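You operate a simulated robot arm through the tools that you are given. There is no shell and no other tool. Be economical: measure what you need, move in short steps, check, and stop when the job is done.

You run a simulated robot arm. Do the job below in one go: nothing can be reset, and whatever is moved stays where it is left.

JOB
Swap the jig's damper for the white one marked 7 SEC; drop the lid once.
Fine: old one in the FAULT tray, new one latched; raise by one press of UP, lever back to HOLD. Set down upright: blue damper, what you pick out.

Only the result counts: the job must be done as asked and must still hold three seconds after the hand-in. Knocking over, shifting, dropping, spilling or breaking anything else fails it. Lids that push on must go on centred and level and be pressed home; caps that screw on are set level and turned clockwise until they are tight.

ROBOT AND FRAMES
A 7-joint arm with a two-finger parallel gripper, fixed in place. Base frame: the origin is at the foot of the arm, x ahead of it, y to its left, z up. Lengths are in m, angles in degrees, forces in N, time in s.
Its first joint turns from -166.0 to 166.0 degrees. Payload 4.4 kg.
The tool frame sits at the grasp point between the pads (the TCP): z along the fingers, y along the line on which they close. The tips reach 0.023 m beyond it. The gripper opens to 0.094 m. The fingers are 0.038 m wide and 0.01 m thick; the gripper's body (0.054 by 0.096 m) begins 0.039 m behind the TCP.
Orientation is that of the tool frame in the base frame, as [roll, pitch, yaw] about the fixed x, y, z axes, in that order (R = Rz(yaw) Ry(pitch) Rx(roll)). With the fingers straight down and closing along the base's y, the tool's x points along the base's -x, its y along +y and its z along -z.

CONTROLS
- The arm moves only by the tool apply_moves. Its argument "increments" is a list of rows, each an object of numbers (a shift or turn left out is 0, a gripper value left out holds the last): "tx", "ty", "tz": the shift along the tool's x, y, z in units of 250 mm (1.0 is 250 mm); "wx", "wy", "wz": the turn, a rotation vector about the tool's x, y, z in units of 120 degrees (1.0 is 120 degrees). In form: [{"tx": .., "ty": .., "tz": .., "wx": .., "wy": .., "wz": ..}, ...]. A call has 1 to 20 rows; each row is the pose to reach, as a shift and turn from the pose commanded when the call began, along the tool's axes at that moment. "gripper" is the opening, from 0 (shut) to 1 (fully open), set as the call begins (left out, the last holds). A call with a number of a shift or a turn outside -1 to 1 is refused whole. A row lasts 0.2 s, in which the tool goes at most 0.05 m and 8.6 degrees; a call with a longer step from one row to the next is refused whole, and so is a gripper value outside its range. A pose out of reach is approached as far as the arm can. The call stops where the force on the tool passes 90 N (or 10 N more than at its start, if that is more) or the arm is blocked; 0.2 s more then pass. Each finger travels about 0.072 m/s and halts on what it meets, pressing with about 23 N; the grip force reading is that of the motor and also rises with nothing between the fingers. The clock runs only during rows and for 0.2 s after the last one: add rows that repeat a pose to give the fingers time. The reply holds the time, the measured pose of the TCP, the force on the tool along the base axes, the opening and the grip force, in the units named above and with some noise, with the torque about the TCP (base axes, N m) and any sound that the robot's microphone picked up.
- Cameras (640 x 400 px; columns grow to the right, rows downward): "scene" is fixed at [0.2195, 0.5024, 1.4072]; the picture's right is [-0.50, -0.87, 0.00], its down [-0.45, 0.26, -0.86] and it looks along [0.74, -0.43, -0.51] (base axes); focal length 341 px, centre (320, 200). "wrist" rides on the gripper at [0.086, 0.016, -0.074] in the tool frame; the picture's right is [-0.18, 0.98, 0.00], its down [-0.58, -0.11, -0.81] and it looks along [-0.79, -0.15, 0.59] (tool axes); focal length 243 px, centre (320, 200). There is no depth. A picture from a camera that has moved, and an enlarged one, comes with that camera's place and axes in the base frame and with its lens.
- grab_frame(camera): a new picture of that camera. It takes no simulated time.
- close_up(camera, box): a new picture of the part [left, top, right, bottom] of that camera's present view, enlarged. It takes no simulated time.
- close_job(): hands the job in; it is judged then, once.

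Go step by step. Nothing tells you positions but the pictures and the camera data: compare them with the known pose of the tool, close in by small moves and look again before you grip or let go. The budget is 120 turns and 84 pictures, counting those below and the enlarged ones. Unless the task says otherwise, let go and move clear before handing in, and close with one line.

The tools are called after "Request:" as name(argument=value, ...) on one line, values as JSON. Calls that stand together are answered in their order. apply_moves: Moves the arm, as the interface text tells. Its arguments: {"type":"object","properties":{"increments":{"type":"array","items":{"type":"object","properties":{"tx":{"type":"number"},"ty":{"type":"number"},"tz":{"type":"number"},"wx":{"type":"number"},"wy":{"type":"number"},"wz":{"type":"number"}}}},"gripper":{"type":"number"}},"required":["increments"]} The other tools are called the same way: grab_frame (camera) takes a picture; close_up (camera, box) takes an enlarged picture of a part of a camera's view; close_job () hands the job in.

At the start:

```text
clock: 0.0
position: [0.6422, 0.2824, 1.2071]
tcp_rot: [179.9, 0.0, 180.0]
wrist_force: [0.9, -0.3, 0.2]
ft_torque: [0.0, 0.01, -0.01]
finger_gap: 0.0939
gripper_force: 0.1
```

scene: 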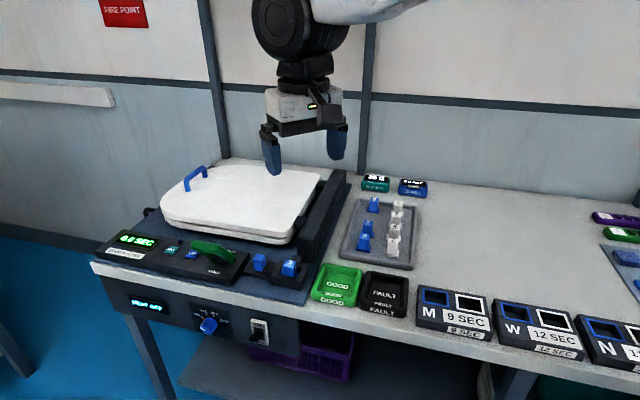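
wrist: 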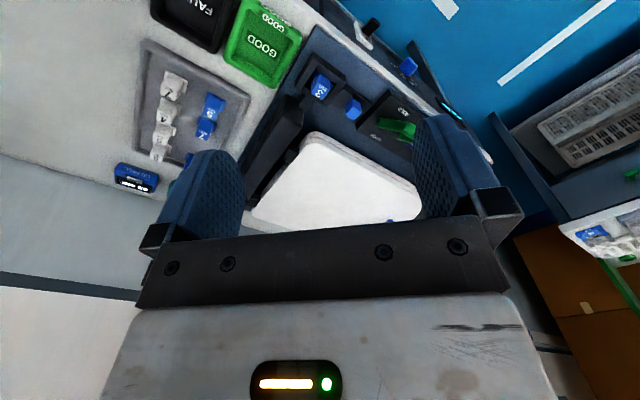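

I see a bench with a lidded jig on the left, its control panel, a rack of dampers, and GOOD/FAULT trays. First I'll enlarge the key parts.

Request:
close_up(camera="scene", box=[90, 220, 330, 370])

Request:
close_up(camera="scene", box=[330, 165, 450, 285])

Request:
close_up(camera="scene", box=[220, 230, 420, 330])

Request:
close_up(camera="wrist", box=[100, 0, 450, 230])

```text
2.67 times, centred on (210, 295) of scene
camera zoom: at [0.2195, 0.5024, 1.4072], right [-0.5, -0.87, 0.0], down [-0.45, 0.26, -0.86], along [0.74, -0.43, -0.51], focal length 908 px, centre (613, -53)
```

zoom: 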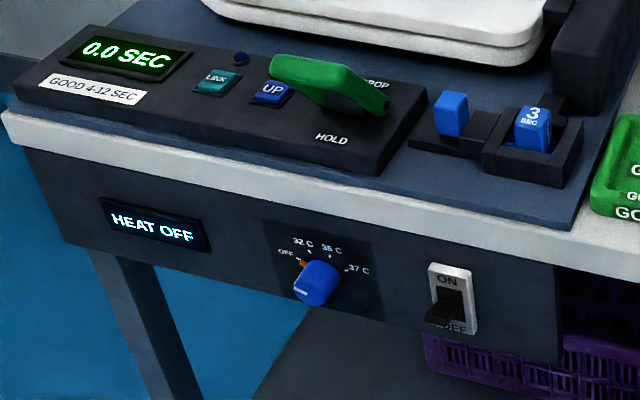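

```text
3.33 times, centred on (390, 225) of scene
camera zoom: at [0.2195, 0.5024, 1.4072], right [-0.5, -0.87, 0.0], down [-0.45, 0.26, -0.86], along [0.74, -0.43, -0.51], focal length 1135 px, centre (87, 117)
```

zoom: 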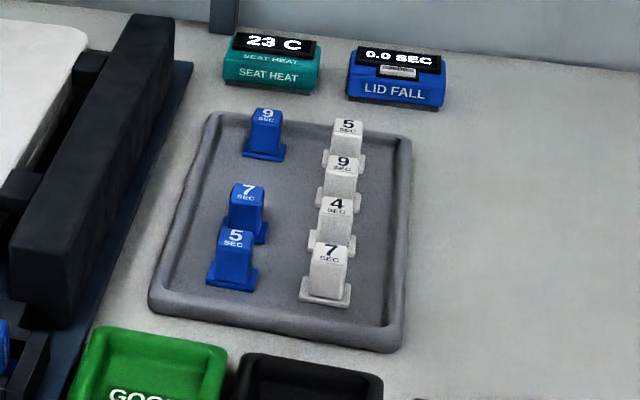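

```text
3.20 times, centred on (320, 280) of scene
camera zoom: at [0.2195, 0.5024, 1.4072], right [-0.5, -0.87, 0.0], down [-0.45, 0.26, -0.86], along [0.74, -0.43, -0.51], focal length 1090 px, centre (320, -56)
```

zoom: 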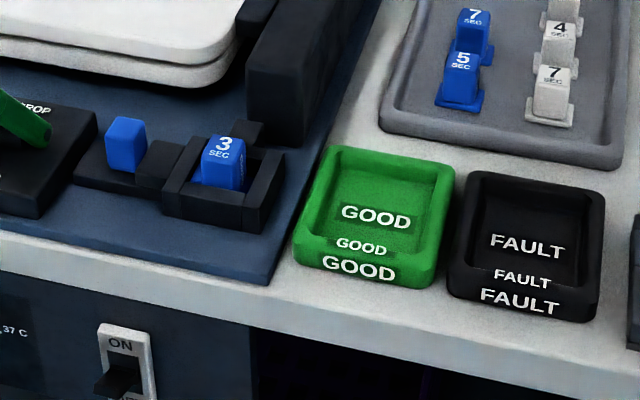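

```text
1.74 times, centred on (275, 115) of wrist
camera zoom: at [0.5554, 0.3002, 1.2797], right [0.18, 0.98, 0.0], down [0.58, -0.11, 0.81], along [0.79, -0.15, -0.59], focal length 422 px, centre (398, 348)
```

zoom: 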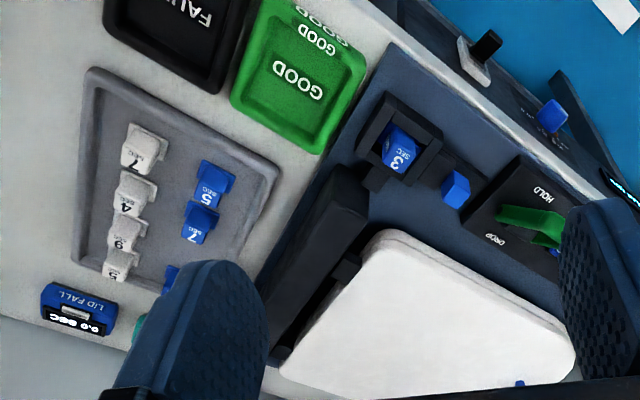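

The bench runs at 45° to my base (GOOD→FAULT along about (-0.7,-0.7)). The jig damper is near (0.786, 0.26) and the white 7 near (0.755, -0.033), tops around z 0.84–0.86. I'll turn 45° and come closer to look.

Request:
apply_moves(increments=[{"tx": -0.04, "ty": -0.108, "tz": 0.071, "wz": 0.0625}, {"tx": -0.078, "ty": -0.216, "tz": 0.142, "wz": 0.125}, {"tx": -0.116, "ty": -0.324, "tz": 0.214, "wz": 0.1875}, {"tx": -0.155, "ty": -0.432, "tz": 0.285, "wz": 0.25}, {"tx": -0.193, "ty": -0.54, "tz": 0.357, "wz": 0.3125}, {"tx": -0.232, "ty": -0.648, "tz": 0.428, "wz": 0.375}, {"tx": -0.232, "ty": -0.648, "tz": 0.428, "wz": 0.375}])

Request:
grab_frame(camera="wrist")

Request:
grab_frame(camera="scene")

```text
clock: 1.6
position: [0.6993, 0.1204, 1.1012]
tcp_rot: [180.0, 0.0, 134.9]
wrist_force: [-0.3, 0.4, 0.0]
ft_torque: [0.01, -0.02, -0.02]
finger_gap: 0.0941
gripper_force: 0.0
```

```text
77 pictures are left
camera wrist: at [0.6501, 0.194, 1.1739], right [0.83, 0.56, 0.0], down [0.33, -0.49, 0.81], along [0.45, -0.67, -0.59], focal length 243 px, centre (320, 200)
```

wrist: 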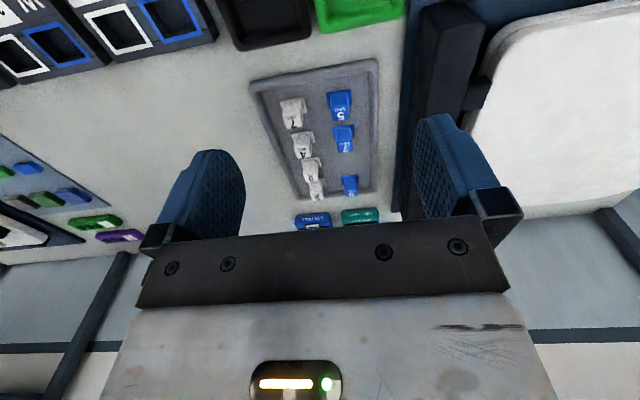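

```text
76 pictures are left
```

scene: 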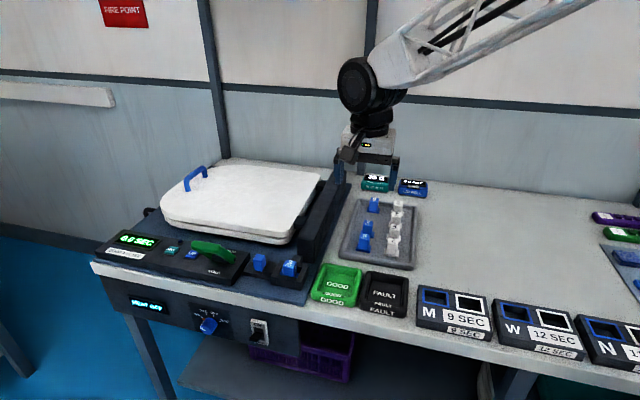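

The rack, trays and jig are as expected. I'll go over the jig damper and look from higher up first.

Request:
apply_moves(increments=[{"tx": 0.03, "ty": 0.16, "tz": 0.08}, {"tx": 0.07, "ty": 0.32, "tz": 0.16}, {"tx": 0.11, "ty": 0.48, "tz": 0.24}, {"tx": 0.147, "ty": 0.639, "tz": 0.324}, {"tx": 0.147, "ty": 0.639, "tz": 0.324}])

Request:
grab_frame(camera="wrist")

Request:
close_up(camera="scene", box=[160, 220, 320, 320])

```text
clock: 2.8
position: [0.7854, 0.2605, 1.0194]
tcp_rot: [-180.0, 0.0, 135.0]
wrist_force: [0.0, 0.4, 0.0]
ft_torque: [0.01, 0.01, -0.03]
finger_gap: 0.0941
gripper_force: 0.1
```

```text
75 pictures are left
camera wrist: at [0.7374, 0.3338, 1.0914], right [0.83, 0.56, 0.0], down [0.33, -0.49, 0.81], along [0.46, -0.67, -0.59], focal length 243 px, centre (320, 200)
```

wrist: 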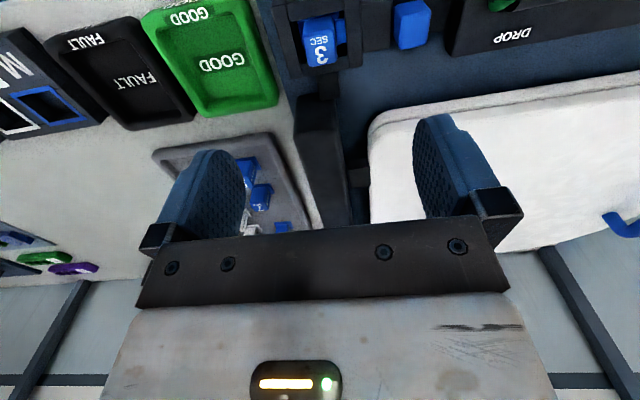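

```text
4.00 times, centred on (240, 270) of scene
camera zoom: at [0.2195, 0.5024, 1.4072], right [-0.5, -0.87, 0.0], down [-0.45, 0.26, -0.86], along [0.74, -0.43, -0.51], focal length 1362 px, centre (640, -80)
```

zoom: 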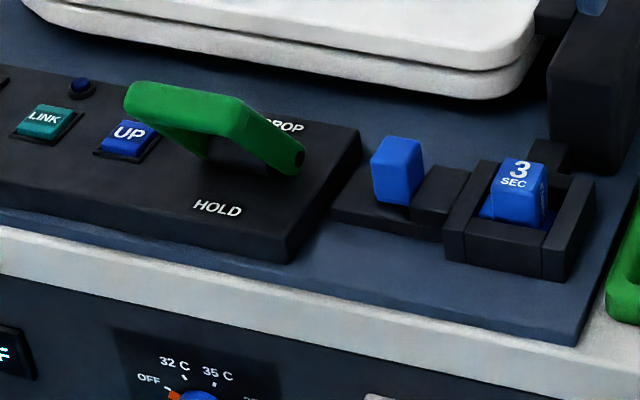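

I'll back the tool toward the bench front so the camera sees the jig, latch and lever better.

Request:
apply_moves(increments=[{"tx": 0.14, "ty": 0.08, "tz": -0.06}, {"tx": 0.28, "ty": 0.16, "tz": -0.12}, {"tx": 0.42, "ty": 0.24, "tz": -0.2}, {"tx": 0.42, "ty": 0.24, "tz": -0.2}])

Request:
grab_frame(camera="wrist")

Request:
close_up(camera="wrist", box=[200, 0, 440, 150])

```text
clock: 3.8
position: [0.7542, 0.3767, 1.0689]
tcp_rot: [-180.0, -0.1, 135.0]
wrist_force: [0.6, 0.1, 0.2]
ft_torque: [-0.02, -0.03, -0.02]
finger_gap: 0.094
gripper_force: 0.0
```

```text
73 pictures are left
camera wrist: at [0.7052, 0.4506, 1.142], right [0.83, 0.56, 0.0], down [0.33, -0.49, 0.81], along [0.46, -0.67, -0.59], focal length 243 px, centre (320, 200)
```

wrist: 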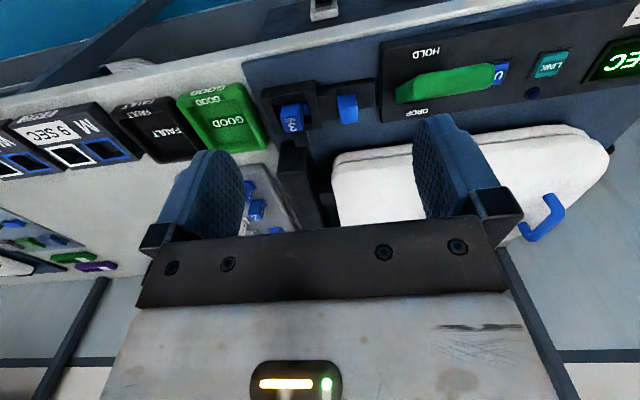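

```text
2.67 times, centred on (320, 75) of wrist
camera zoom: at [0.7052, 0.4506, 1.142], right [0.83, 0.56, 0.0], down [0.33, -0.49, 0.81], along [0.46, -0.67, -0.59], focal length 647 px, centre (320, 533)
```

zoom: 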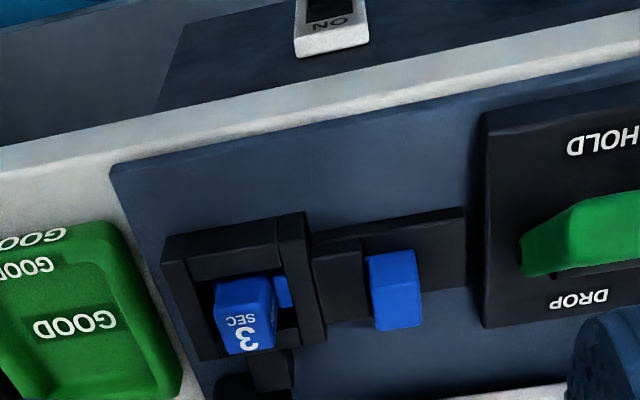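

The latch knob sits hard against its housing, so it is latched toward the pocket. I'll take tighter pictures to measure the damper, knob and lever.

Request:
close_up(camera="wrist", box=[250, 70, 380, 150])

Request:
close_up(camera="wrist", box=[370, 30, 610, 150])

Request:
close_up(camera="scene", box=[235, 240, 315, 300])

Request:
close_up(camera="scene", box=[90, 220, 250, 300])

```text
4.92 times, centred on (315, 110) of wrist
camera zoom: at [0.7052, 0.4506, 1.142], right [0.83, 0.56, 0.0], down [0.33, -0.49, 0.81], along [0.46, -0.67, -0.59], focal length 1194 px, centre (345, 643)
```

zoom: 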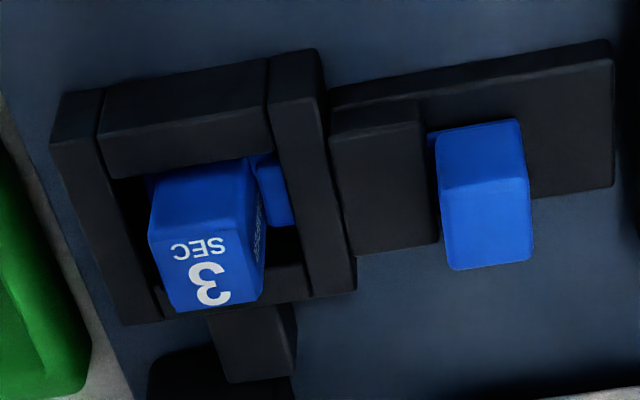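

```text
2.67 times, centred on (490, 90) of wrist
camera zoom: at [0.7052, 0.4506, 1.142], right [0.83, 0.56, 0.0], down [0.33, -0.49, 0.81], along [0.46, -0.67, -0.59], focal length 647 px, centre (-133, 493)
```

zoom: 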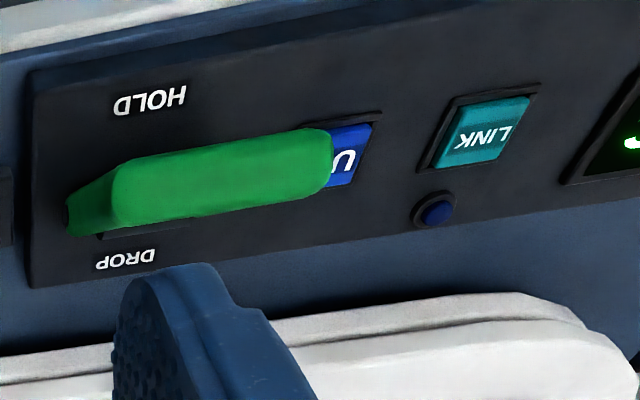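

```text
6.67 times, centred on (275, 270) of scene
camera zoom: at [0.2195, 0.5024, 1.4072], right [-0.5, -0.87, 0.0], down [-0.45, 0.26, -0.86], along [0.74, -0.43, -0.51], focal length 2270 px, centre (620, -267)
```

zoom: 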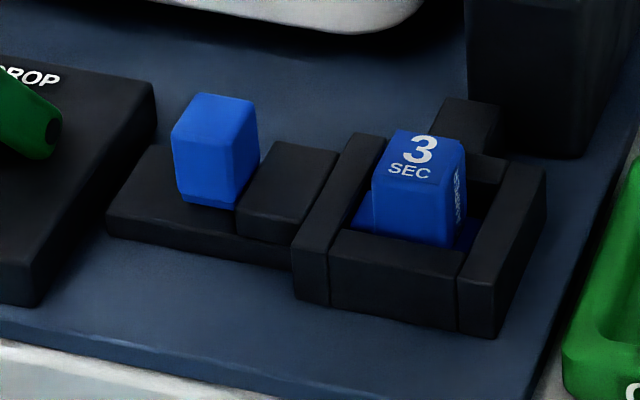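

```text
4.00 times, centred on (170, 260) of scene
camera zoom: at [0.2195, 0.5024, 1.4072], right [-0.5, -0.87, 0.0], down [-0.45, 0.26, -0.86], along [0.74, -0.43, -0.51], focal length 1362 px, centre (920, -40)
```

zoom: 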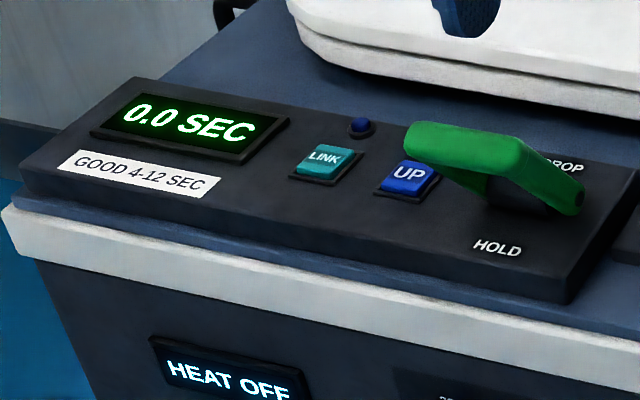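

The lever geometry isn't clear yet, so I'll look at it from another angle.

Request:
apply_moves(increments=[{"tx": 0.08, "ty": 0.1, "tz": -0.06}, {"tx": 0.16, "ty": 0.2, "tz": -0.12}, {"tx": 0.24, "ty": 0.3, "tz": -0.18}, {"tx": 0.24, "ty": 0.3, "tz": -0.18}])

Request:
grab_frame(camera="wrist")

Request:
close_up(camera="wrist", box=[250, 0, 490, 150])

```text
clock: 4.8
position: [0.7644, 0.4723, 1.1148]
tcp_rot: [180.0, 0.0, 135.0]
wrist_force: [-0.6, 0.7, 1.2]
ft_torque: [0.01, -0.02, 0.0]
finger_gap: 0.094
gripper_force: 0.1
```

```text
67 pictures are left
camera wrist: at [0.7153, 0.5454, 1.187], right [0.83, 0.56, 0.0], down [0.33, -0.49, 0.81], along [0.46, -0.67, -0.59], focal length 243 px, centre (320, 200)
```

wrist: 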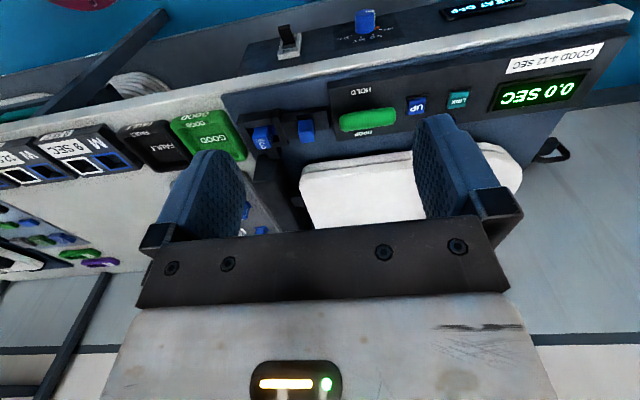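

```text
2.67 times, centred on (370, 75) of wrist
camera zoom: at [0.7153, 0.5454, 1.187], right [0.83, 0.56, 0.0], down [0.33, -0.49, 0.81], along [0.46, -0.67, -0.59], focal length 647 px, centre (187, 533)
```

zoom: 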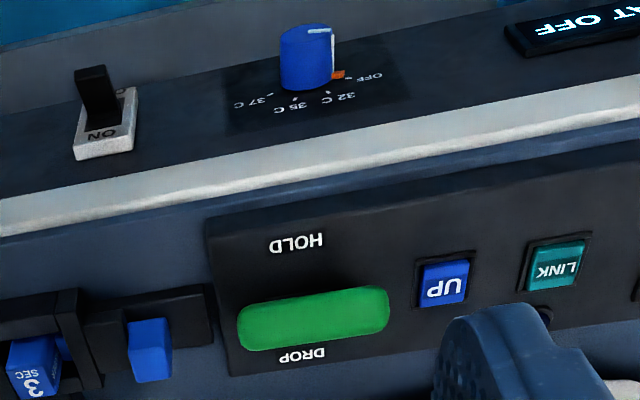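

Triangulated: damper top centre is about (0.794, 0.253, 0.853) and latch knob top about (0.849, 0.311, 0.858). The lever crossbar is near (0.871, 0.424, 0.92) tilted to HOLD, and UP is near (0.96, 0.45, 0.845). I'll turn so the fingers close front-to-back and hover over the knob.

Request:
apply_moves(gripper=0.55, increments=[{"tx": -0.07, "ty": -0.02, "wz": -0.0682}, {"tx": -0.14, "ty": -0.043, "wz": -0.1364}, {"tx": -0.21, "ty": -0.065, "wz": -0.2045}, {"tx": -0.28, "ty": -0.087, "wz": -0.2727}, {"tx": -0.35, "ty": -0.109, "wz": -0.3409}, {"tx": -0.42, "ty": -0.13, "wz": -0.4091}, {"tx": -0.49, "ty": -0.152, "wz": -0.4773}, {"tx": -0.56, "ty": -0.174, "wz": -0.5455}, {"tx": -0.62, "ty": -0.195, "wz": -0.6136}, {"tx": -0.66, "ty": -0.207, "wz": -0.6818}, {"tx": -0.6955, "ty": -0.217, "wz": -0.75}, {"tx": -0.6955, "ty": -0.217, "tz": 0.15, "wz": -0.75}, {"tx": -0.6955, "ty": -0.217, "tz": 0.32, "wz": -0.75}, {"tx": -0.6955, "ty": -0.217, "tz": 0.48, "wz": -0.75}, {"tx": -0.6955, "ty": -0.217, "tz": 0.62, "wz": -0.75}, {"tx": -0.6955, "ty": -0.217, "tz": 0.62, "wz": -0.75}])

Request:
grab_frame(camera="wrist")

Request:
close_up(camera="scene", box=[190, 180, 350, 300])

```text
clock: 8.2
position: [0.8501, 0.3106, 0.9566]
tcp_rot: [-179.9, 0.1, -135.0]
wrist_force: [-0.3, -0.1, -0.6]
ft_torque: [-0.01, -0.01, 0.02]
finger_gap: 0.0516
gripper_force: 0.0
```

```text
65 pictures are left
camera wrist: at [0.7768, 0.2616, 1.0315], right [-0.56, 0.83, 0.0], down [0.49, 0.33, 0.81], along [0.67, 0.46, -0.59], focal length 243 px, centre (320, 200)
```

wrist: 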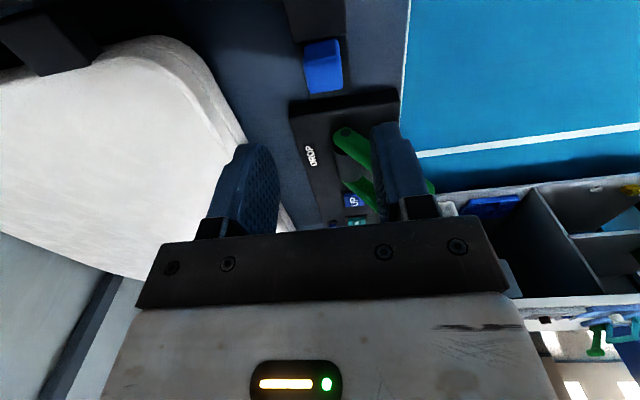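

```text
3.33 times, centred on (270, 240) of scene
camera zoom: at [0.2195, 0.5024, 1.4072], right [-0.5, -0.87, 0.0], down [-0.45, 0.26, -0.86], along [0.74, -0.43, -0.51], focal length 1135 px, centre (487, 67)
```

zoom: 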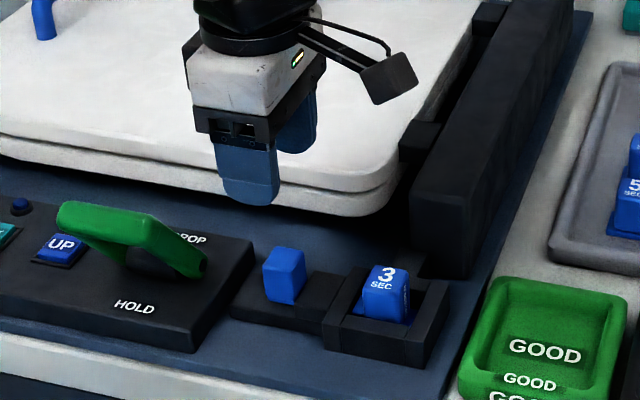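

The tool is centred on the knob within a few mm. I'll descend so the tips straddle it just above the housing, and look.

Request:
apply_moves(increments=[{"tx": 0.005, "tz": 0.12}, {"tx": 0.01, "tz": 0.24}, {"tx": 0.01, "tz": 0.33}, {"tx": 0.01, "tz": 0.384}, {"tx": 0.01, "tz": 0.384}])

Request:
grab_frame(camera="wrist")

Request:
close_up(camera="scene", box=[210, 200, 330, 300])

```text
clock: 9.4
position: [0.8483, 0.3103, 0.8631]
tcp_rot: [179.9, 0.0, -135.1]
wrist_force: [-0.4, -0.2, -0.1]
ft_torque: [0.04, -0.01, 0.05]
finger_gap: 0.0515
gripper_force: 0.1
```

```text
63 pictures are left
camera wrist: at [0.7756, 0.2603, 0.9355], right [-0.56, 0.83, 0.0], down [0.49, 0.33, 0.81], along [0.67, 0.46, -0.59], focal length 243 px, centre (320, 200)
```

wrist: 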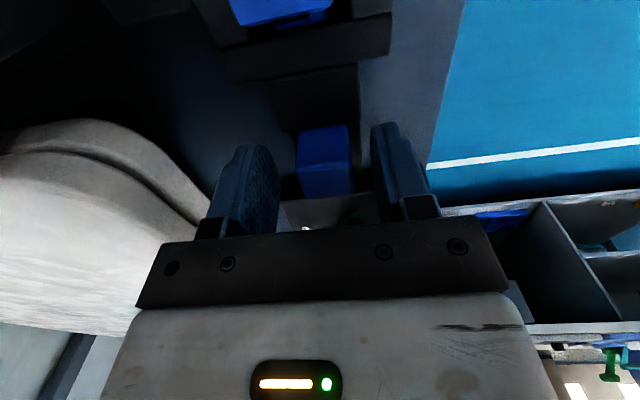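

```text
4.00 times, centred on (270, 250) of scene
camera zoom: at [0.2195, 0.5024, 1.4072], right [-0.5, -0.87, 0.0], down [-0.45, 0.26, -0.86], along [0.74, -0.43, -0.51], focal length 1362 px, centre (520, 0)
```

zoom: 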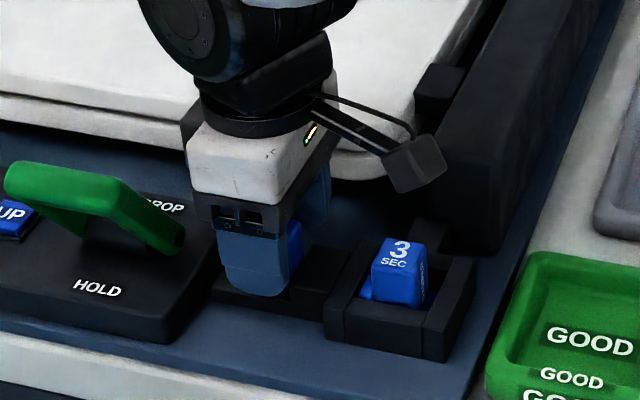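

The knob sits between the fingers; I'll close on it.

Request:
apply_moves(gripper=0.0, increments=[{"tz": 0.0}, {"tz": 0.0}, {"tz": 0.0}])

```text
clock: 10.2
position: [0.8454, 0.3126, 0.8621]
tcp_rot: [179.8, -0.1, -134.9]
wrist_force: [-53.2, 52.9, 9.2]
ft_torque: [0.5, 0.43, -0.3]
finger_gap: 0.0258
gripper_force: 45.2
```

Gripped, but the knob is a few mm toward the front; I'll relax that side load.

Request:
apply_moves(increments=[{"ty": 0.01}, {"ty": 0.02}, {"ty": 0.02}])

```text
clock: 11.0
position: [0.845, 0.3111, 0.8616]
tcp_rot: [-179.9, 0.0, -135.0]
wrist_force: [-0.9, 9.7, -4.5]
ft_torque: [0.15, 0.35, 0.54]
finger_gap: 0.0257
gripper_force: 45.1
```

Now slide the knob away from the pocket (toward the lever) in small steps.

Request:
apply_moves(increments=[{"tx": -0.02, "ty": 0.0}, {"tx": -0.04}, {"tx": -0.06}, {"tx": -0.08}, {"tx": -0.08}])

Request:
close_up(camera="scene", box=[210, 200, 330, 300])

```text
clock: 12.2
position: [0.8591, 0.3239, 0.8624]
tcp_rot: [-180.0, 0.0, -135.1]
wrist_force: [11.1, -51.2, -1.1]
ft_torque: [0.01, -0.55, 0.01]
finger_gap: 0.0261
gripper_force: 44.8
```

```text
4.00 times, centred on (270, 250) of scene
camera zoom: at [0.2195, 0.5024, 1.4072], right [-0.5, -0.87, 0.0], down [-0.45, 0.26, -0.86], along [0.74, -0.43, -0.51], focal length 1362 px, centre (520, 0)
```

zoom: 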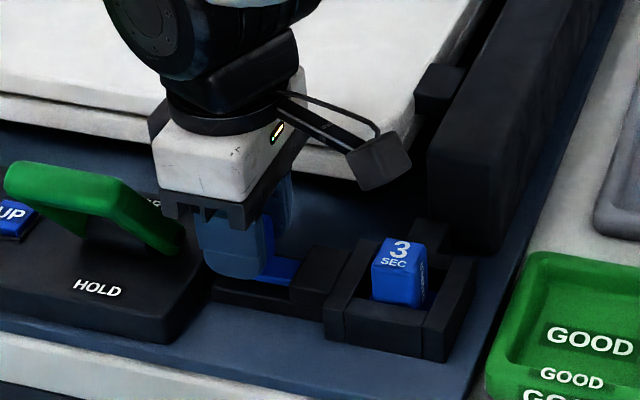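

The bolt is drawn out of the pocket: end of travel reached after about 19 mm. I'll release and rise.

Request:
apply_moves(gripper=0.55, increments=[{"tx": 0.006}, {"tx": 0.006}, {"tx": 0.006}, {"tx": 0.006, "tz": -0.15}, {"tx": 0.006, "tz": -0.3}, {"tx": 0.006, "tz": -0.45}, {"tx": 0.006, "tz": -0.45}])

Request:
close_up(camera="scene", box=[210, 220, 330, 300])

```text
clock: 13.8
position: [0.858, 0.3262, 0.9757]
tcp_rot: [179.9, 0.0, -135.0]
wrist_force: [-0.5, 0.3, 0.8]
ft_torque: [-0.02, 0.0, 0.02]
finger_gap: 0.0517
gripper_force: 0.1
```

```text
5.00 times, centred on (270, 260) of scene
camera zoom: at [0.2195, 0.5024, 1.4072], right [-0.5, -0.87, 0.0], down [-0.45, 0.26, -0.86], along [0.74, -0.43, -0.51], focal length 1703 px, centre (570, -100)
```

zoom: 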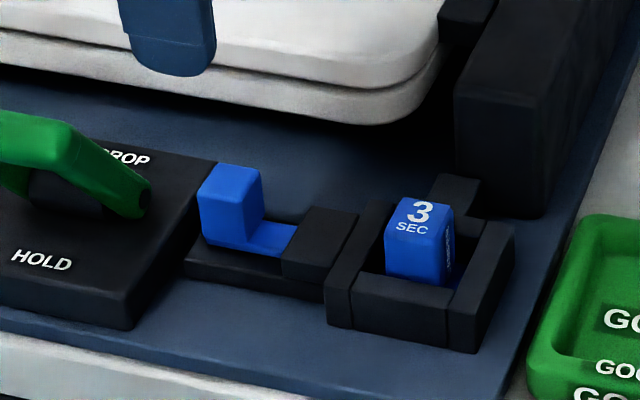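

Unlatched cleanly. Now I'll turn back to close along the bench's length and hover over the 3 SEC damper.

Request:
apply_moves(gripper=0.62, increments=[{"tx": 0.04, "ty": -0.003, "wz": 0.0682}, {"tx": 0.08, "ty": -0.005, "wz": 0.1364}, {"tx": 0.12, "ty": -0.008, "wz": 0.2045}, {"tx": 0.16, "ty": -0.01, "wz": 0.2727}, {"tx": 0.2, "ty": -0.013, "wz": 0.3409}, {"tx": 0.24, "ty": -0.016, "wz": 0.4091}, {"tx": 0.28, "ty": -0.018, "wz": 0.4773}, {"tx": 0.32, "ty": -0.02, "wz": 0.5455}, {"tx": 0.35, "ty": -0.022, "wz": 0.6136}, {"tx": 0.37, "ty": -0.024, "wz": 0.6818}, {"tx": 0.3875, "ty": -0.0255, "wz": 0.75}, {"tx": 0.3875, "ty": -0.0255, "tz": 0.2, "wz": 0.75}, {"tx": 0.3875, "ty": -0.0255, "tz": 0.3, "wz": 0.75}, {"tx": 0.3875, "ty": -0.0255, "tz": 0.3, "wz": 0.75}])

Request:
grab_frame(camera="wrist")

Request:
close_up(camera="scene", box=[210, 200, 330, 300])

```text
clock: 16.8
position: [0.794, 0.2525, 0.8995]
tcp_rot: [179.9, 0.0, 135.0]
wrist_force: [-1.0, -0.1, 0.0]
ft_torque: [-0.01, 0.03, 0.0]
finger_gap: 0.0582
gripper_force: 0.1
```

```text
59 pictures are left
camera wrist: at [0.7443, 0.3266, 0.9727], right [0.83, 0.56, 0.0], down [0.33, -0.49, 0.81], along [0.46, -0.67, -0.59], focal length 243 px, centre (320, 200)
```

wrist: 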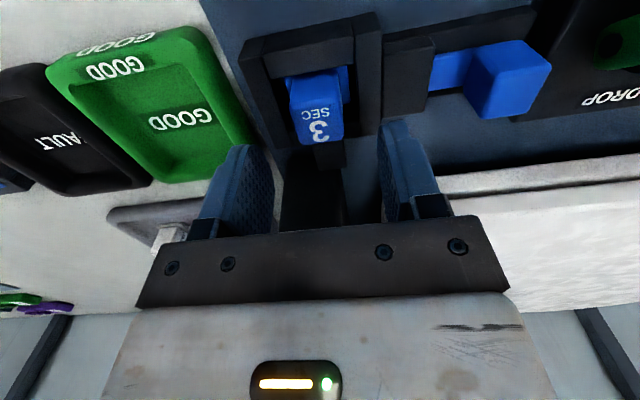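

```text
4.00 times, centred on (270, 250) of scene
camera zoom: at [0.2195, 0.5024, 1.4072], right [-0.5, -0.87, 0.0], down [-0.45, 0.26, -0.86], along [0.74, -0.43, -0.51], focal length 1362 px, centre (520, 0)
```

zoom: 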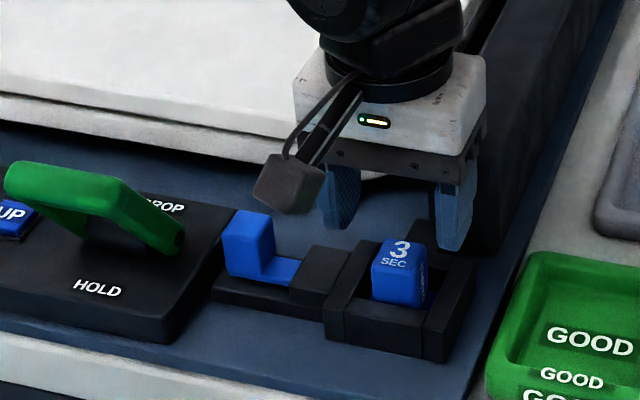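

The damper's centre matches at (0.794, 0.253). I'll descend to grip height.

Request:
apply_moves(increments=[{"tz": 0.07}, {"tz": 0.14}, {"tz": 0.18}, {"tz": 0.18}])

Request:
close_up(camera="scene", box=[230, 220, 330, 300])

Request:
close_up(camera="wrist", box=[200, 60, 440, 240])

```text
clock: 17.8
position: [0.796, 0.2543, 0.862]
tcp_rot: [179.5, 0.1, 135.0]
wrist_force: [-12.8, -1.8, 14.8]
ft_torque: [-0.25, 0.88, -0.11]
finger_gap: 0.0627
gripper_force: 4.7
stopped in row 4: the force on the tool passed its limit at 97 N (the readings are from after the stop); the commanded pose is now the measured one
```

```text
5.00 times, centred on (280, 260) of scene
camera zoom: at [0.2195, 0.5024, 1.4072], right [-0.5, -0.87, 0.0], down [-0.45, 0.26, -0.86], along [0.74, -0.43, -0.51], focal length 1703 px, centre (520, -100)
```

zoom: 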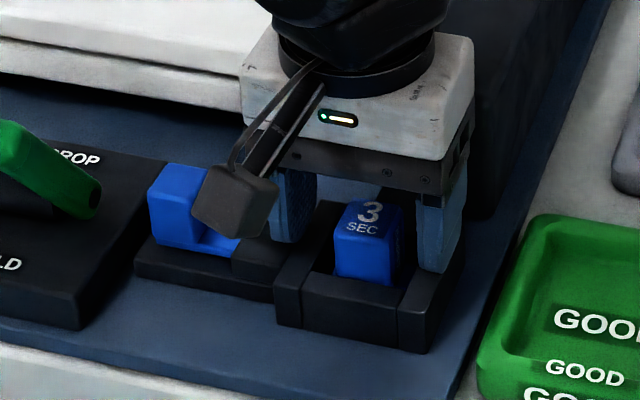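

```text
2.22 times, centred on (320, 150) of wrist
camera zoom: at [0.7461, 0.3277, 0.9356], right [0.83, 0.56, 0.01], down [0.33, -0.49, 0.81], along [0.46, -0.66, -0.59], focal length 539 px, centre (320, 311)
```

zoom: 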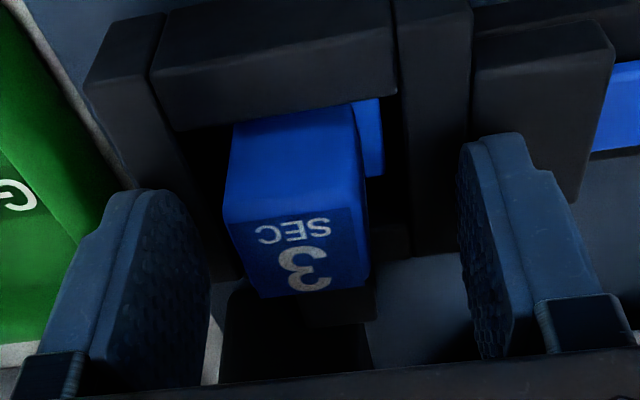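

The fingertips touched the pocket walls (top about z 0.838). I'll lift 2–3 mm, recentre, and grip the exposed upper stem.

Request:
apply_moves(increments=[{"ty": -0.01, "tz": -0.01}, {"ty": -0.01, "tz": -0.01}])

Request:
apply_moves(gripper=0.0, increments=[{"tz": 0.0}, {"tz": 0.0}, {"tz": 0.0}])

```text
clock: 18.4
position: [0.7946, 0.2517, 0.864]
tcp_rot: [179.5, 0.2, 135.0]
wrist_force: [0.1, 0.5, 1.3]
ft_torque: [-0.02, 0.0, 0.01]
finger_gap: 0.0585
gripper_force: 0.0
```

```text
clock: 19.2
position: [0.7941, 0.2529, 0.864]
tcp_rot: [179.5, 0.1, 134.9]
wrist_force: [-0.4, 0.3, 1.7]
ft_torque: [-0.02, 0.02, 0.05]
finger_gap: 0.0276
gripper_force: 23.6
```

Firm, centred grip at 27.6 mm. Lifting straight up.

Request:
apply_moves(increments=[{"tz": -0.04}, {"tz": -0.1}, {"tz": -0.18}, {"tz": -0.3}, {"tz": -0.42}, {"tz": -0.42}])

Request:
grab_frame(camera="wrist")

Request:
close_up(camera="scene", box=[230, 200, 430, 330])

```text
clock: 20.6
position: [0.7939, 0.2521, 0.9695]
tcp_rot: [179.5, 0.2, 134.9]
wrist_force: [0.3, 0.1, 0.0]
ft_torque: [-0.04, 0.02, 0.04]
finger_gap: 0.0274
gripper_force: 23.8
```

```text
55 pictures are left
camera wrist: at [0.7435, 0.3255, 1.0425], right [0.83, 0.56, 0.01], down [0.33, -0.49, 0.81], along [0.46, -0.66, -0.59], focal length 243 px, centre (320, 200)
```

wrist: 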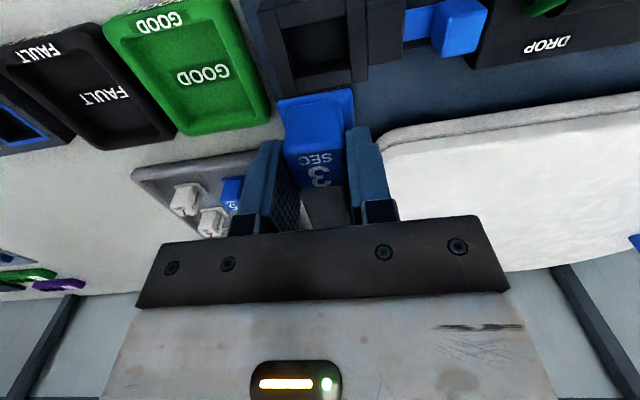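

```text
3.08 times, centred on (330, 265) of scene
camera zoom: at [0.2195, 0.5024, 1.4072], right [-0.5, -0.87, 0.0], down [-0.45, 0.26, -0.86], along [0.74, -0.43, -0.51], focal length 1048 px, centre (289, 0)
```

zoom: 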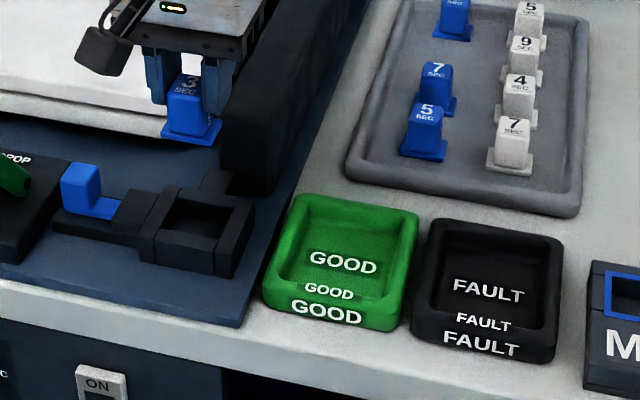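

The old damper is out with its flange. The FAULT tray's floor is at about z 0.806 and its centre about (0.631, 0.091). I'll carry it there.

Request:
apply_moves(increments=[{"ty": -0.1}, {"ty": -0.26}, {"ty": -0.43}, {"ty": -0.6}, {"tx": 0.006, "ty": -0.77}, {"tx": 0.006, "ty": -0.87}, {"tx": 0.006, "ty": -0.916}, {"tx": 0.006, "ty": -0.916, "tz": 0.15}, {"tx": 0.006, "ty": -0.916, "tz": 0.25}, {"tx": 0.006, "ty": -0.916, "tz": 0.25}])

Request:
grab_frame(camera="wrist")

Request:
close_up(camera="scene", box=[290, 210, 450, 330])

```text
clock: 22.8
position: [0.6318, 0.0913, 0.904]
tcp_rot: [179.5, 0.3, 135.0]
wrist_force: [0.5, 0.0, -0.1]
ft_torque: [0.0, -0.04, -0.01]
finger_gap: 0.0275
gripper_force: 22.7
```

```text
53 pictures are left
camera wrist: at [0.5806, 0.1646, 0.978], right [0.83, 0.56, 0.01], down [0.33, -0.49, 0.81], along [0.46, -0.66, -0.59], focal length 243 px, centre (320, 200)
```

wrist: 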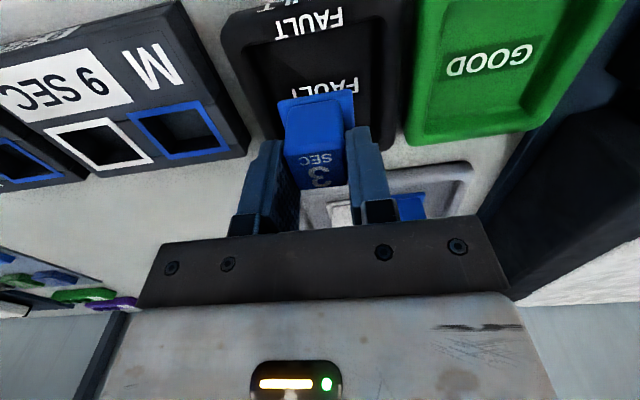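

```text
3.33 times, centred on (370, 270) of scene
camera zoom: at [0.2195, 0.5024, 1.4072], right [-0.5, -0.87, 0.0], down [-0.45, 0.26, -0.86], along [0.74, -0.43, -0.51], focal length 1135 px, centre (153, -33)
```

zoom: 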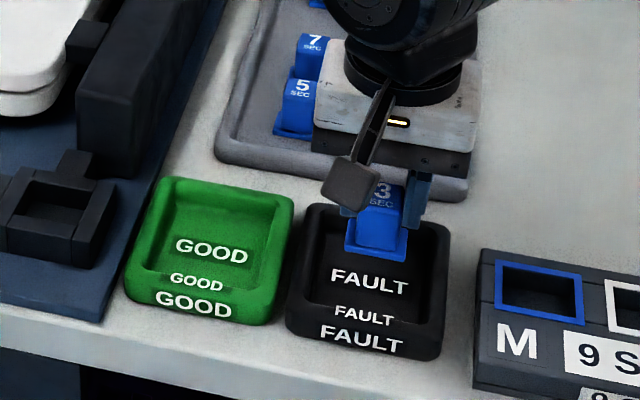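

Over the tray. Lowering in small steps until the base touches.

Request:
apply_moves(increments=[{"tz": 0.06}, {"tz": 0.12}, {"tz": 0.16}, {"tz": 0.18}, {"tz": 0.18}])

Request:
close_up(camera="scene", box=[340, 240, 440, 320])

```text
clock: 24.0
position: [0.6315, 0.0921, 0.8585]
tcp_rot: [179.5, 0.3, 134.9]
wrist_force: [-0.6, -0.3, -0.3]
ft_torque: [-0.02, -0.01, 0.0]
finger_gap: 0.0275
gripper_force: 22.8
```

```text
5.00 times, centred on (390, 280) of scene
camera zoom: at [0.2195, 0.5024, 1.4072], right [-0.5, -0.87, 0.0], down [-0.45, 0.26, -0.86], along [0.74, -0.43, -0.51], focal length 1703 px, centre (-30, -200)
```

zoom: 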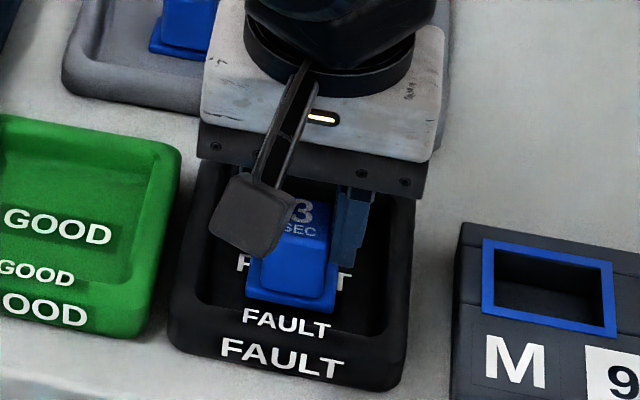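

The flange looks close to the tray's front wall, so I'll shift 10 mm back and then lower to contact.

Request:
apply_moves(increments=[{"tx": -0.02}, {"tx": -0.04}, {"tx": -0.04, "tz": 0.008}, {"tx": -0.04, "tz": 0.016}, {"tx": -0.04, "tz": 0.02}, {"tx": -0.04, "tz": 0.02}])

Request:
close_up(camera="scene", box=[340, 240, 440, 320])

Request:
close_up(camera="wrist", box=[200, 20, 440, 220])

```text
clock: 25.4
position: [0.6385, 0.0845, 0.8546]
tcp_rot: [179.5, 0.1, 134.9]
wrist_force: [-0.2, -1.1, -1.3]
ft_torque: [-0.04, -0.02, 0.0]
finger_gap: 0.0273
gripper_force: 22.9
```

```text
5.00 times, centred on (390, 280) of scene
camera zoom: at [0.2195, 0.5024, 1.4072], right [-0.5, -0.87, 0.0], down [-0.45, 0.26, -0.86], along [0.74, -0.43, -0.51], focal length 1703 px, centre (-30, -200)
```

zoom: 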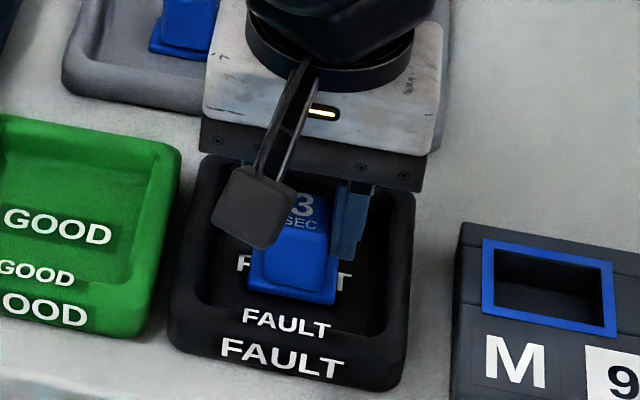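

```text
2.00 times, centred on (320, 120) of wrist
camera zoom: at [0.5887, 0.1582, 0.9277], right [0.83, 0.56, 0.01], down [0.33, -0.49, 0.81], along [0.46, -0.66, -0.59], focal length 485 px, centre (320, 360)
```

zoom: 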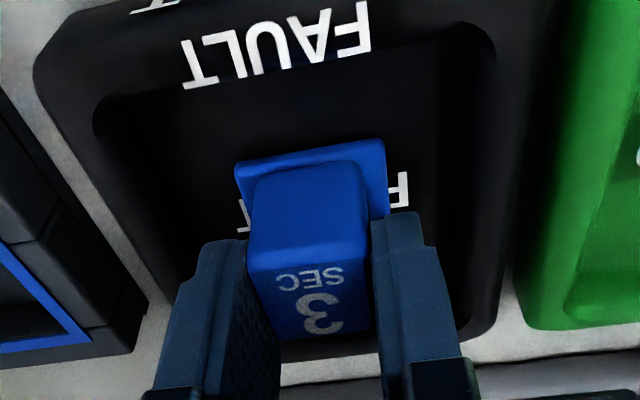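

Well clear all round. Continue lowering gently.

Request:
apply_moves(increments=[{"tz": 0.008}, {"tz": 0.014}, {"tz": 0.014}])

```text
clock: 26.2
position: [0.6405, 0.0848, 0.8516]
tcp_rot: [179.5, 0.1, 135.0]
wrist_force: [-2.8, 2.4, 18.9]
ft_torque: [0.12, 0.28, 0.02]
finger_gap: 0.0274
gripper_force: 22.8
```

Contact: the base is on the tray floor. Release and rise.

Request:
apply_moves(gripper=0.55, increments=[{"tz": -0.002}, {"tz": -0.002}, {"tz": -0.002}, {"tz": -0.002}, {"tz": -0.08}, {"tz": -0.25}, {"tz": -0.44}, {"tz": -0.44}])

Request:
close_up(camera="scene", box=[330, 180, 450, 320])

Request:
grab_frame(camera="wrist")

```text
clock: 28.0
position: [0.6379, 0.0856, 0.9631]
tcp_rot: [179.5, 0.2, 135.0]
wrist_force: [-0.7, 0.6, 0.4]
ft_torque: [0.0, -0.03, 0.01]
finger_gap: 0.0515
gripper_force: 0.0
```

```text
2.86 times, centred on (390, 250) of scene
camera zoom: at [0.2195, 0.5024, 1.4072], right [-0.5, -0.87, 0.0], down [-0.45, 0.26, -0.86], along [0.74, -0.43, -0.51], focal length 973 px, centre (120, 57)
```

zoom: 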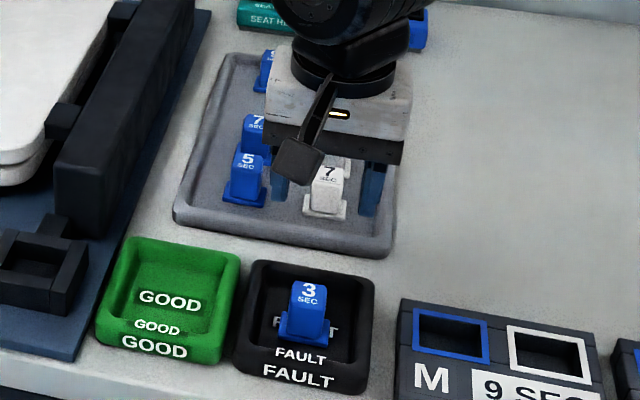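

```text
47 pictures are left
camera wrist: at [0.5877, 0.1586, 1.0357], right [0.82, 0.56, 0.01], down [0.33, -0.49, 0.81], along [0.46, -0.66, -0.59], focal length 243 px, centre (320, 200)
```

wrist: 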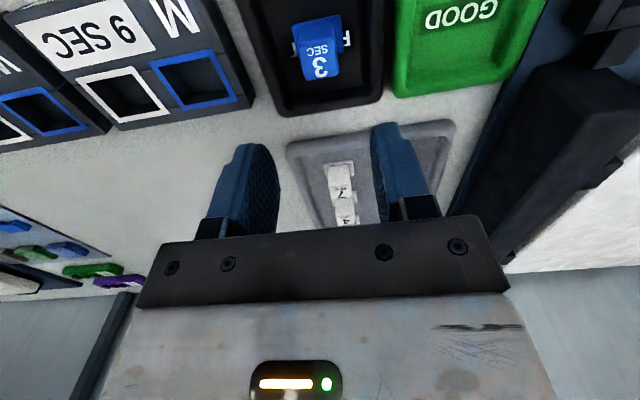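

The 3 SEC damper stands upright in FAULT. Next I'll hover over the white 7 SEC at the front of the rack's right column.

Request:
apply_moves(gripper=0.62, increments=[{"tx": -0.18, "wx": 0.002, "wy": 0.0013}, {"tx": -0.36, "wx": 0.0042, "wy": 0.0013}, {"tx": -0.54, "wx": 0.0042, "wy": 0.0013}, {"tx": -0.635, "wx": 0.0042, "wy": 0.0013}, {"tx": -0.635, "tz": 0.12, "wx": 0.0042, "wy": 0.0013}, {"tx": -0.635, "tz": 0.212, "wx": 0.0042, "wy": 0.0013}, {"tx": -0.635, "tz": 0.212, "wx": 0.0042, "wy": 0.0013}])

Request:
grab_frame(camera="wrist")

Request:
close_up(camera="scene", box=[330, 170, 450, 280])

```text
clock: 29.6
position: [0.7508, -0.0274, 0.9088]
tcp_rot: [-179.9, 0.0, 135.1]
wrist_force: [0.7, 0.1, 0.4]
ft_torque: [0.02, 0.01, 0.0]
finger_gap: 0.0583
gripper_force: 0.2
```

```text
46 pictures are left
camera wrist: at [0.7013, 0.0459, 0.9826], right [0.83, 0.56, 0.0], down [0.33, -0.49, 0.81], along [0.46, -0.67, -0.59], focal length 243 px, centre (320, 200)
```

wrist: 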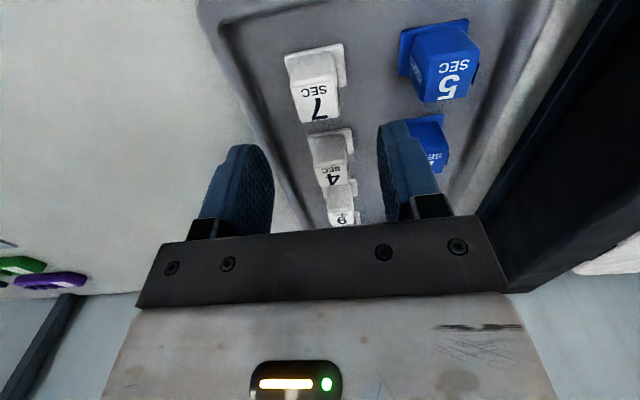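

```text
3.64 times, centred on (390, 225) of scene
camera zoom: at [0.2195, 0.5024, 1.4072], right [-0.5, -0.87, 0.0], down [-0.45, 0.26, -0.86], along [0.74, -0.43, -0.51], focal length 1238 px, centre (66, 109)
```

zoom: 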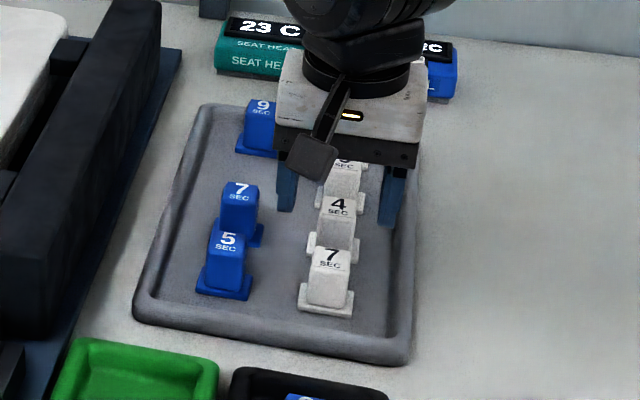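

The white 7 is centred under the tool. Descending to just above grip height, then checking the depth.

Request:
apply_moves(increments=[{"tx": 0.004, "tz": 0.08}, {"tx": 0.008, "tz": 0.15}, {"tx": 0.008, "tz": 0.19}, {"tx": 0.008, "tz": 0.19}])

Request:
close_up(camera="wrist", box=[200, 60, 440, 240])

Request:
close_up(camera="scene", box=[350, 190, 430, 270])

```text
clock: 30.6
position: [0.7495, -0.0262, 0.8615]
tcp_rot: [-180.0, -0.1, 135.0]
wrist_force: [-0.7, 0.1, 0.4]
ft_torque: [0.03, -0.02, -0.02]
finger_gap: 0.0585
gripper_force: 0.0
```

```text
2.22 times, centred on (320, 150) of wrist
camera zoom: at [0.6997, 0.0469, 0.9349], right [0.83, 0.56, 0.0], down [0.33, -0.49, 0.81], along [0.46, -0.67, -0.59], focal length 539 px, centre (320, 311)
```

zoom: 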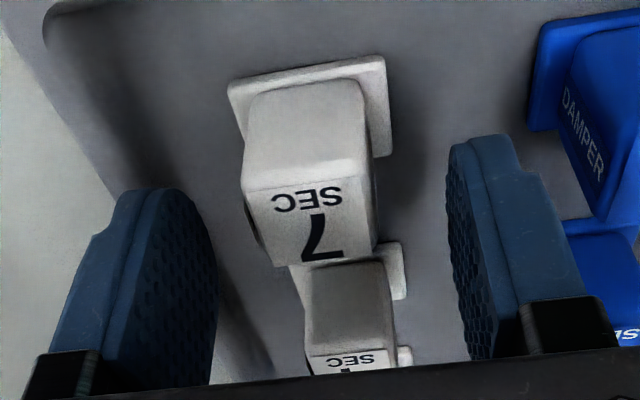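

```text
5.00 times, centred on (390, 230) of scene
camera zoom: at [0.2195, 0.5024, 1.4072], right [-0.5, -0.87, 0.0], down [-0.45, 0.26, -0.86], along [0.74, -0.43, -0.51], focal length 1703 px, centre (-30, 50)
```

zoom: 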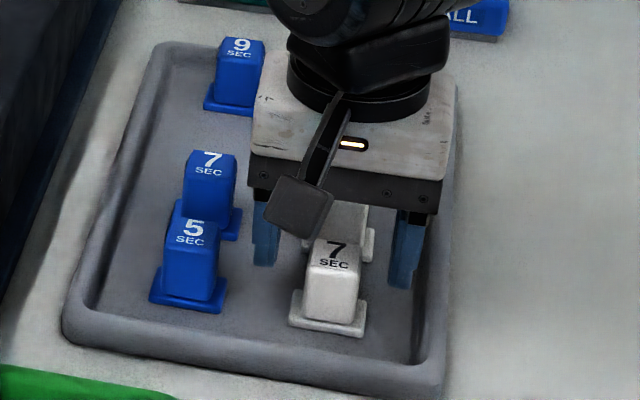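

Alignment is good. I'll lower a further 7 mm and close.

Request:
apply_moves(increments=[{"tx": -0.01, "tz": 0.015}, {"tx": -0.01, "tz": 0.03}, {"tx": -0.01, "tz": 0.03}])

Request:
apply_moves(gripper=0.0, increments=[{"tz": 0.0}, {"tz": 0.0}, {"tz": 0.0}])

Request:
close_up(camera="wrist", box=[200, 60, 440, 240])

```text
clock: 31.4
position: [0.7512, -0.0279, 0.8545]
tcp_rot: [180.0, 0.1, 135.0]
wrist_force: [0.4, 0.2, 0.2]
ft_torque: [-0.01, 0.0, 0.0]
finger_gap: 0.0581
gripper_force: 0.0
```

```text
clock: 32.2
position: [0.7507, -0.0277, 0.8537]
tcp_rot: [180.0, 0.1, 134.9]
wrist_force: [0.1, -0.6, 0.8]
ft_torque: [0.03, -0.01, 0.01]
finger_gap: 0.0275
gripper_force: 22.7
```

```text
2.22 times, centred on (320, 150) of wrist
camera zoom: at [0.7014, 0.0454, 0.9274], right [0.83, 0.56, 0.0], down [0.33, -0.49, 0.81], along [0.46, -0.67, -0.59], focal length 539 px, centre (320, 311)
```

zoom: 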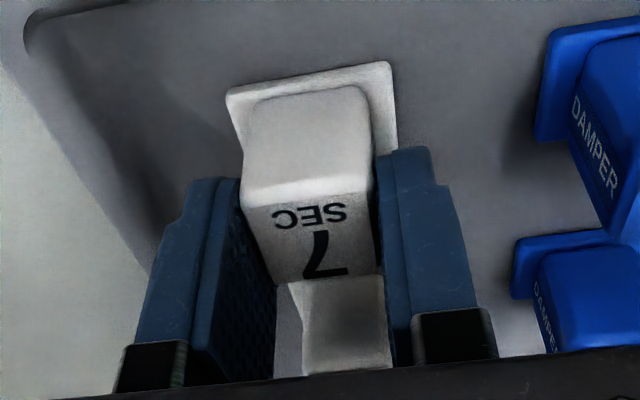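

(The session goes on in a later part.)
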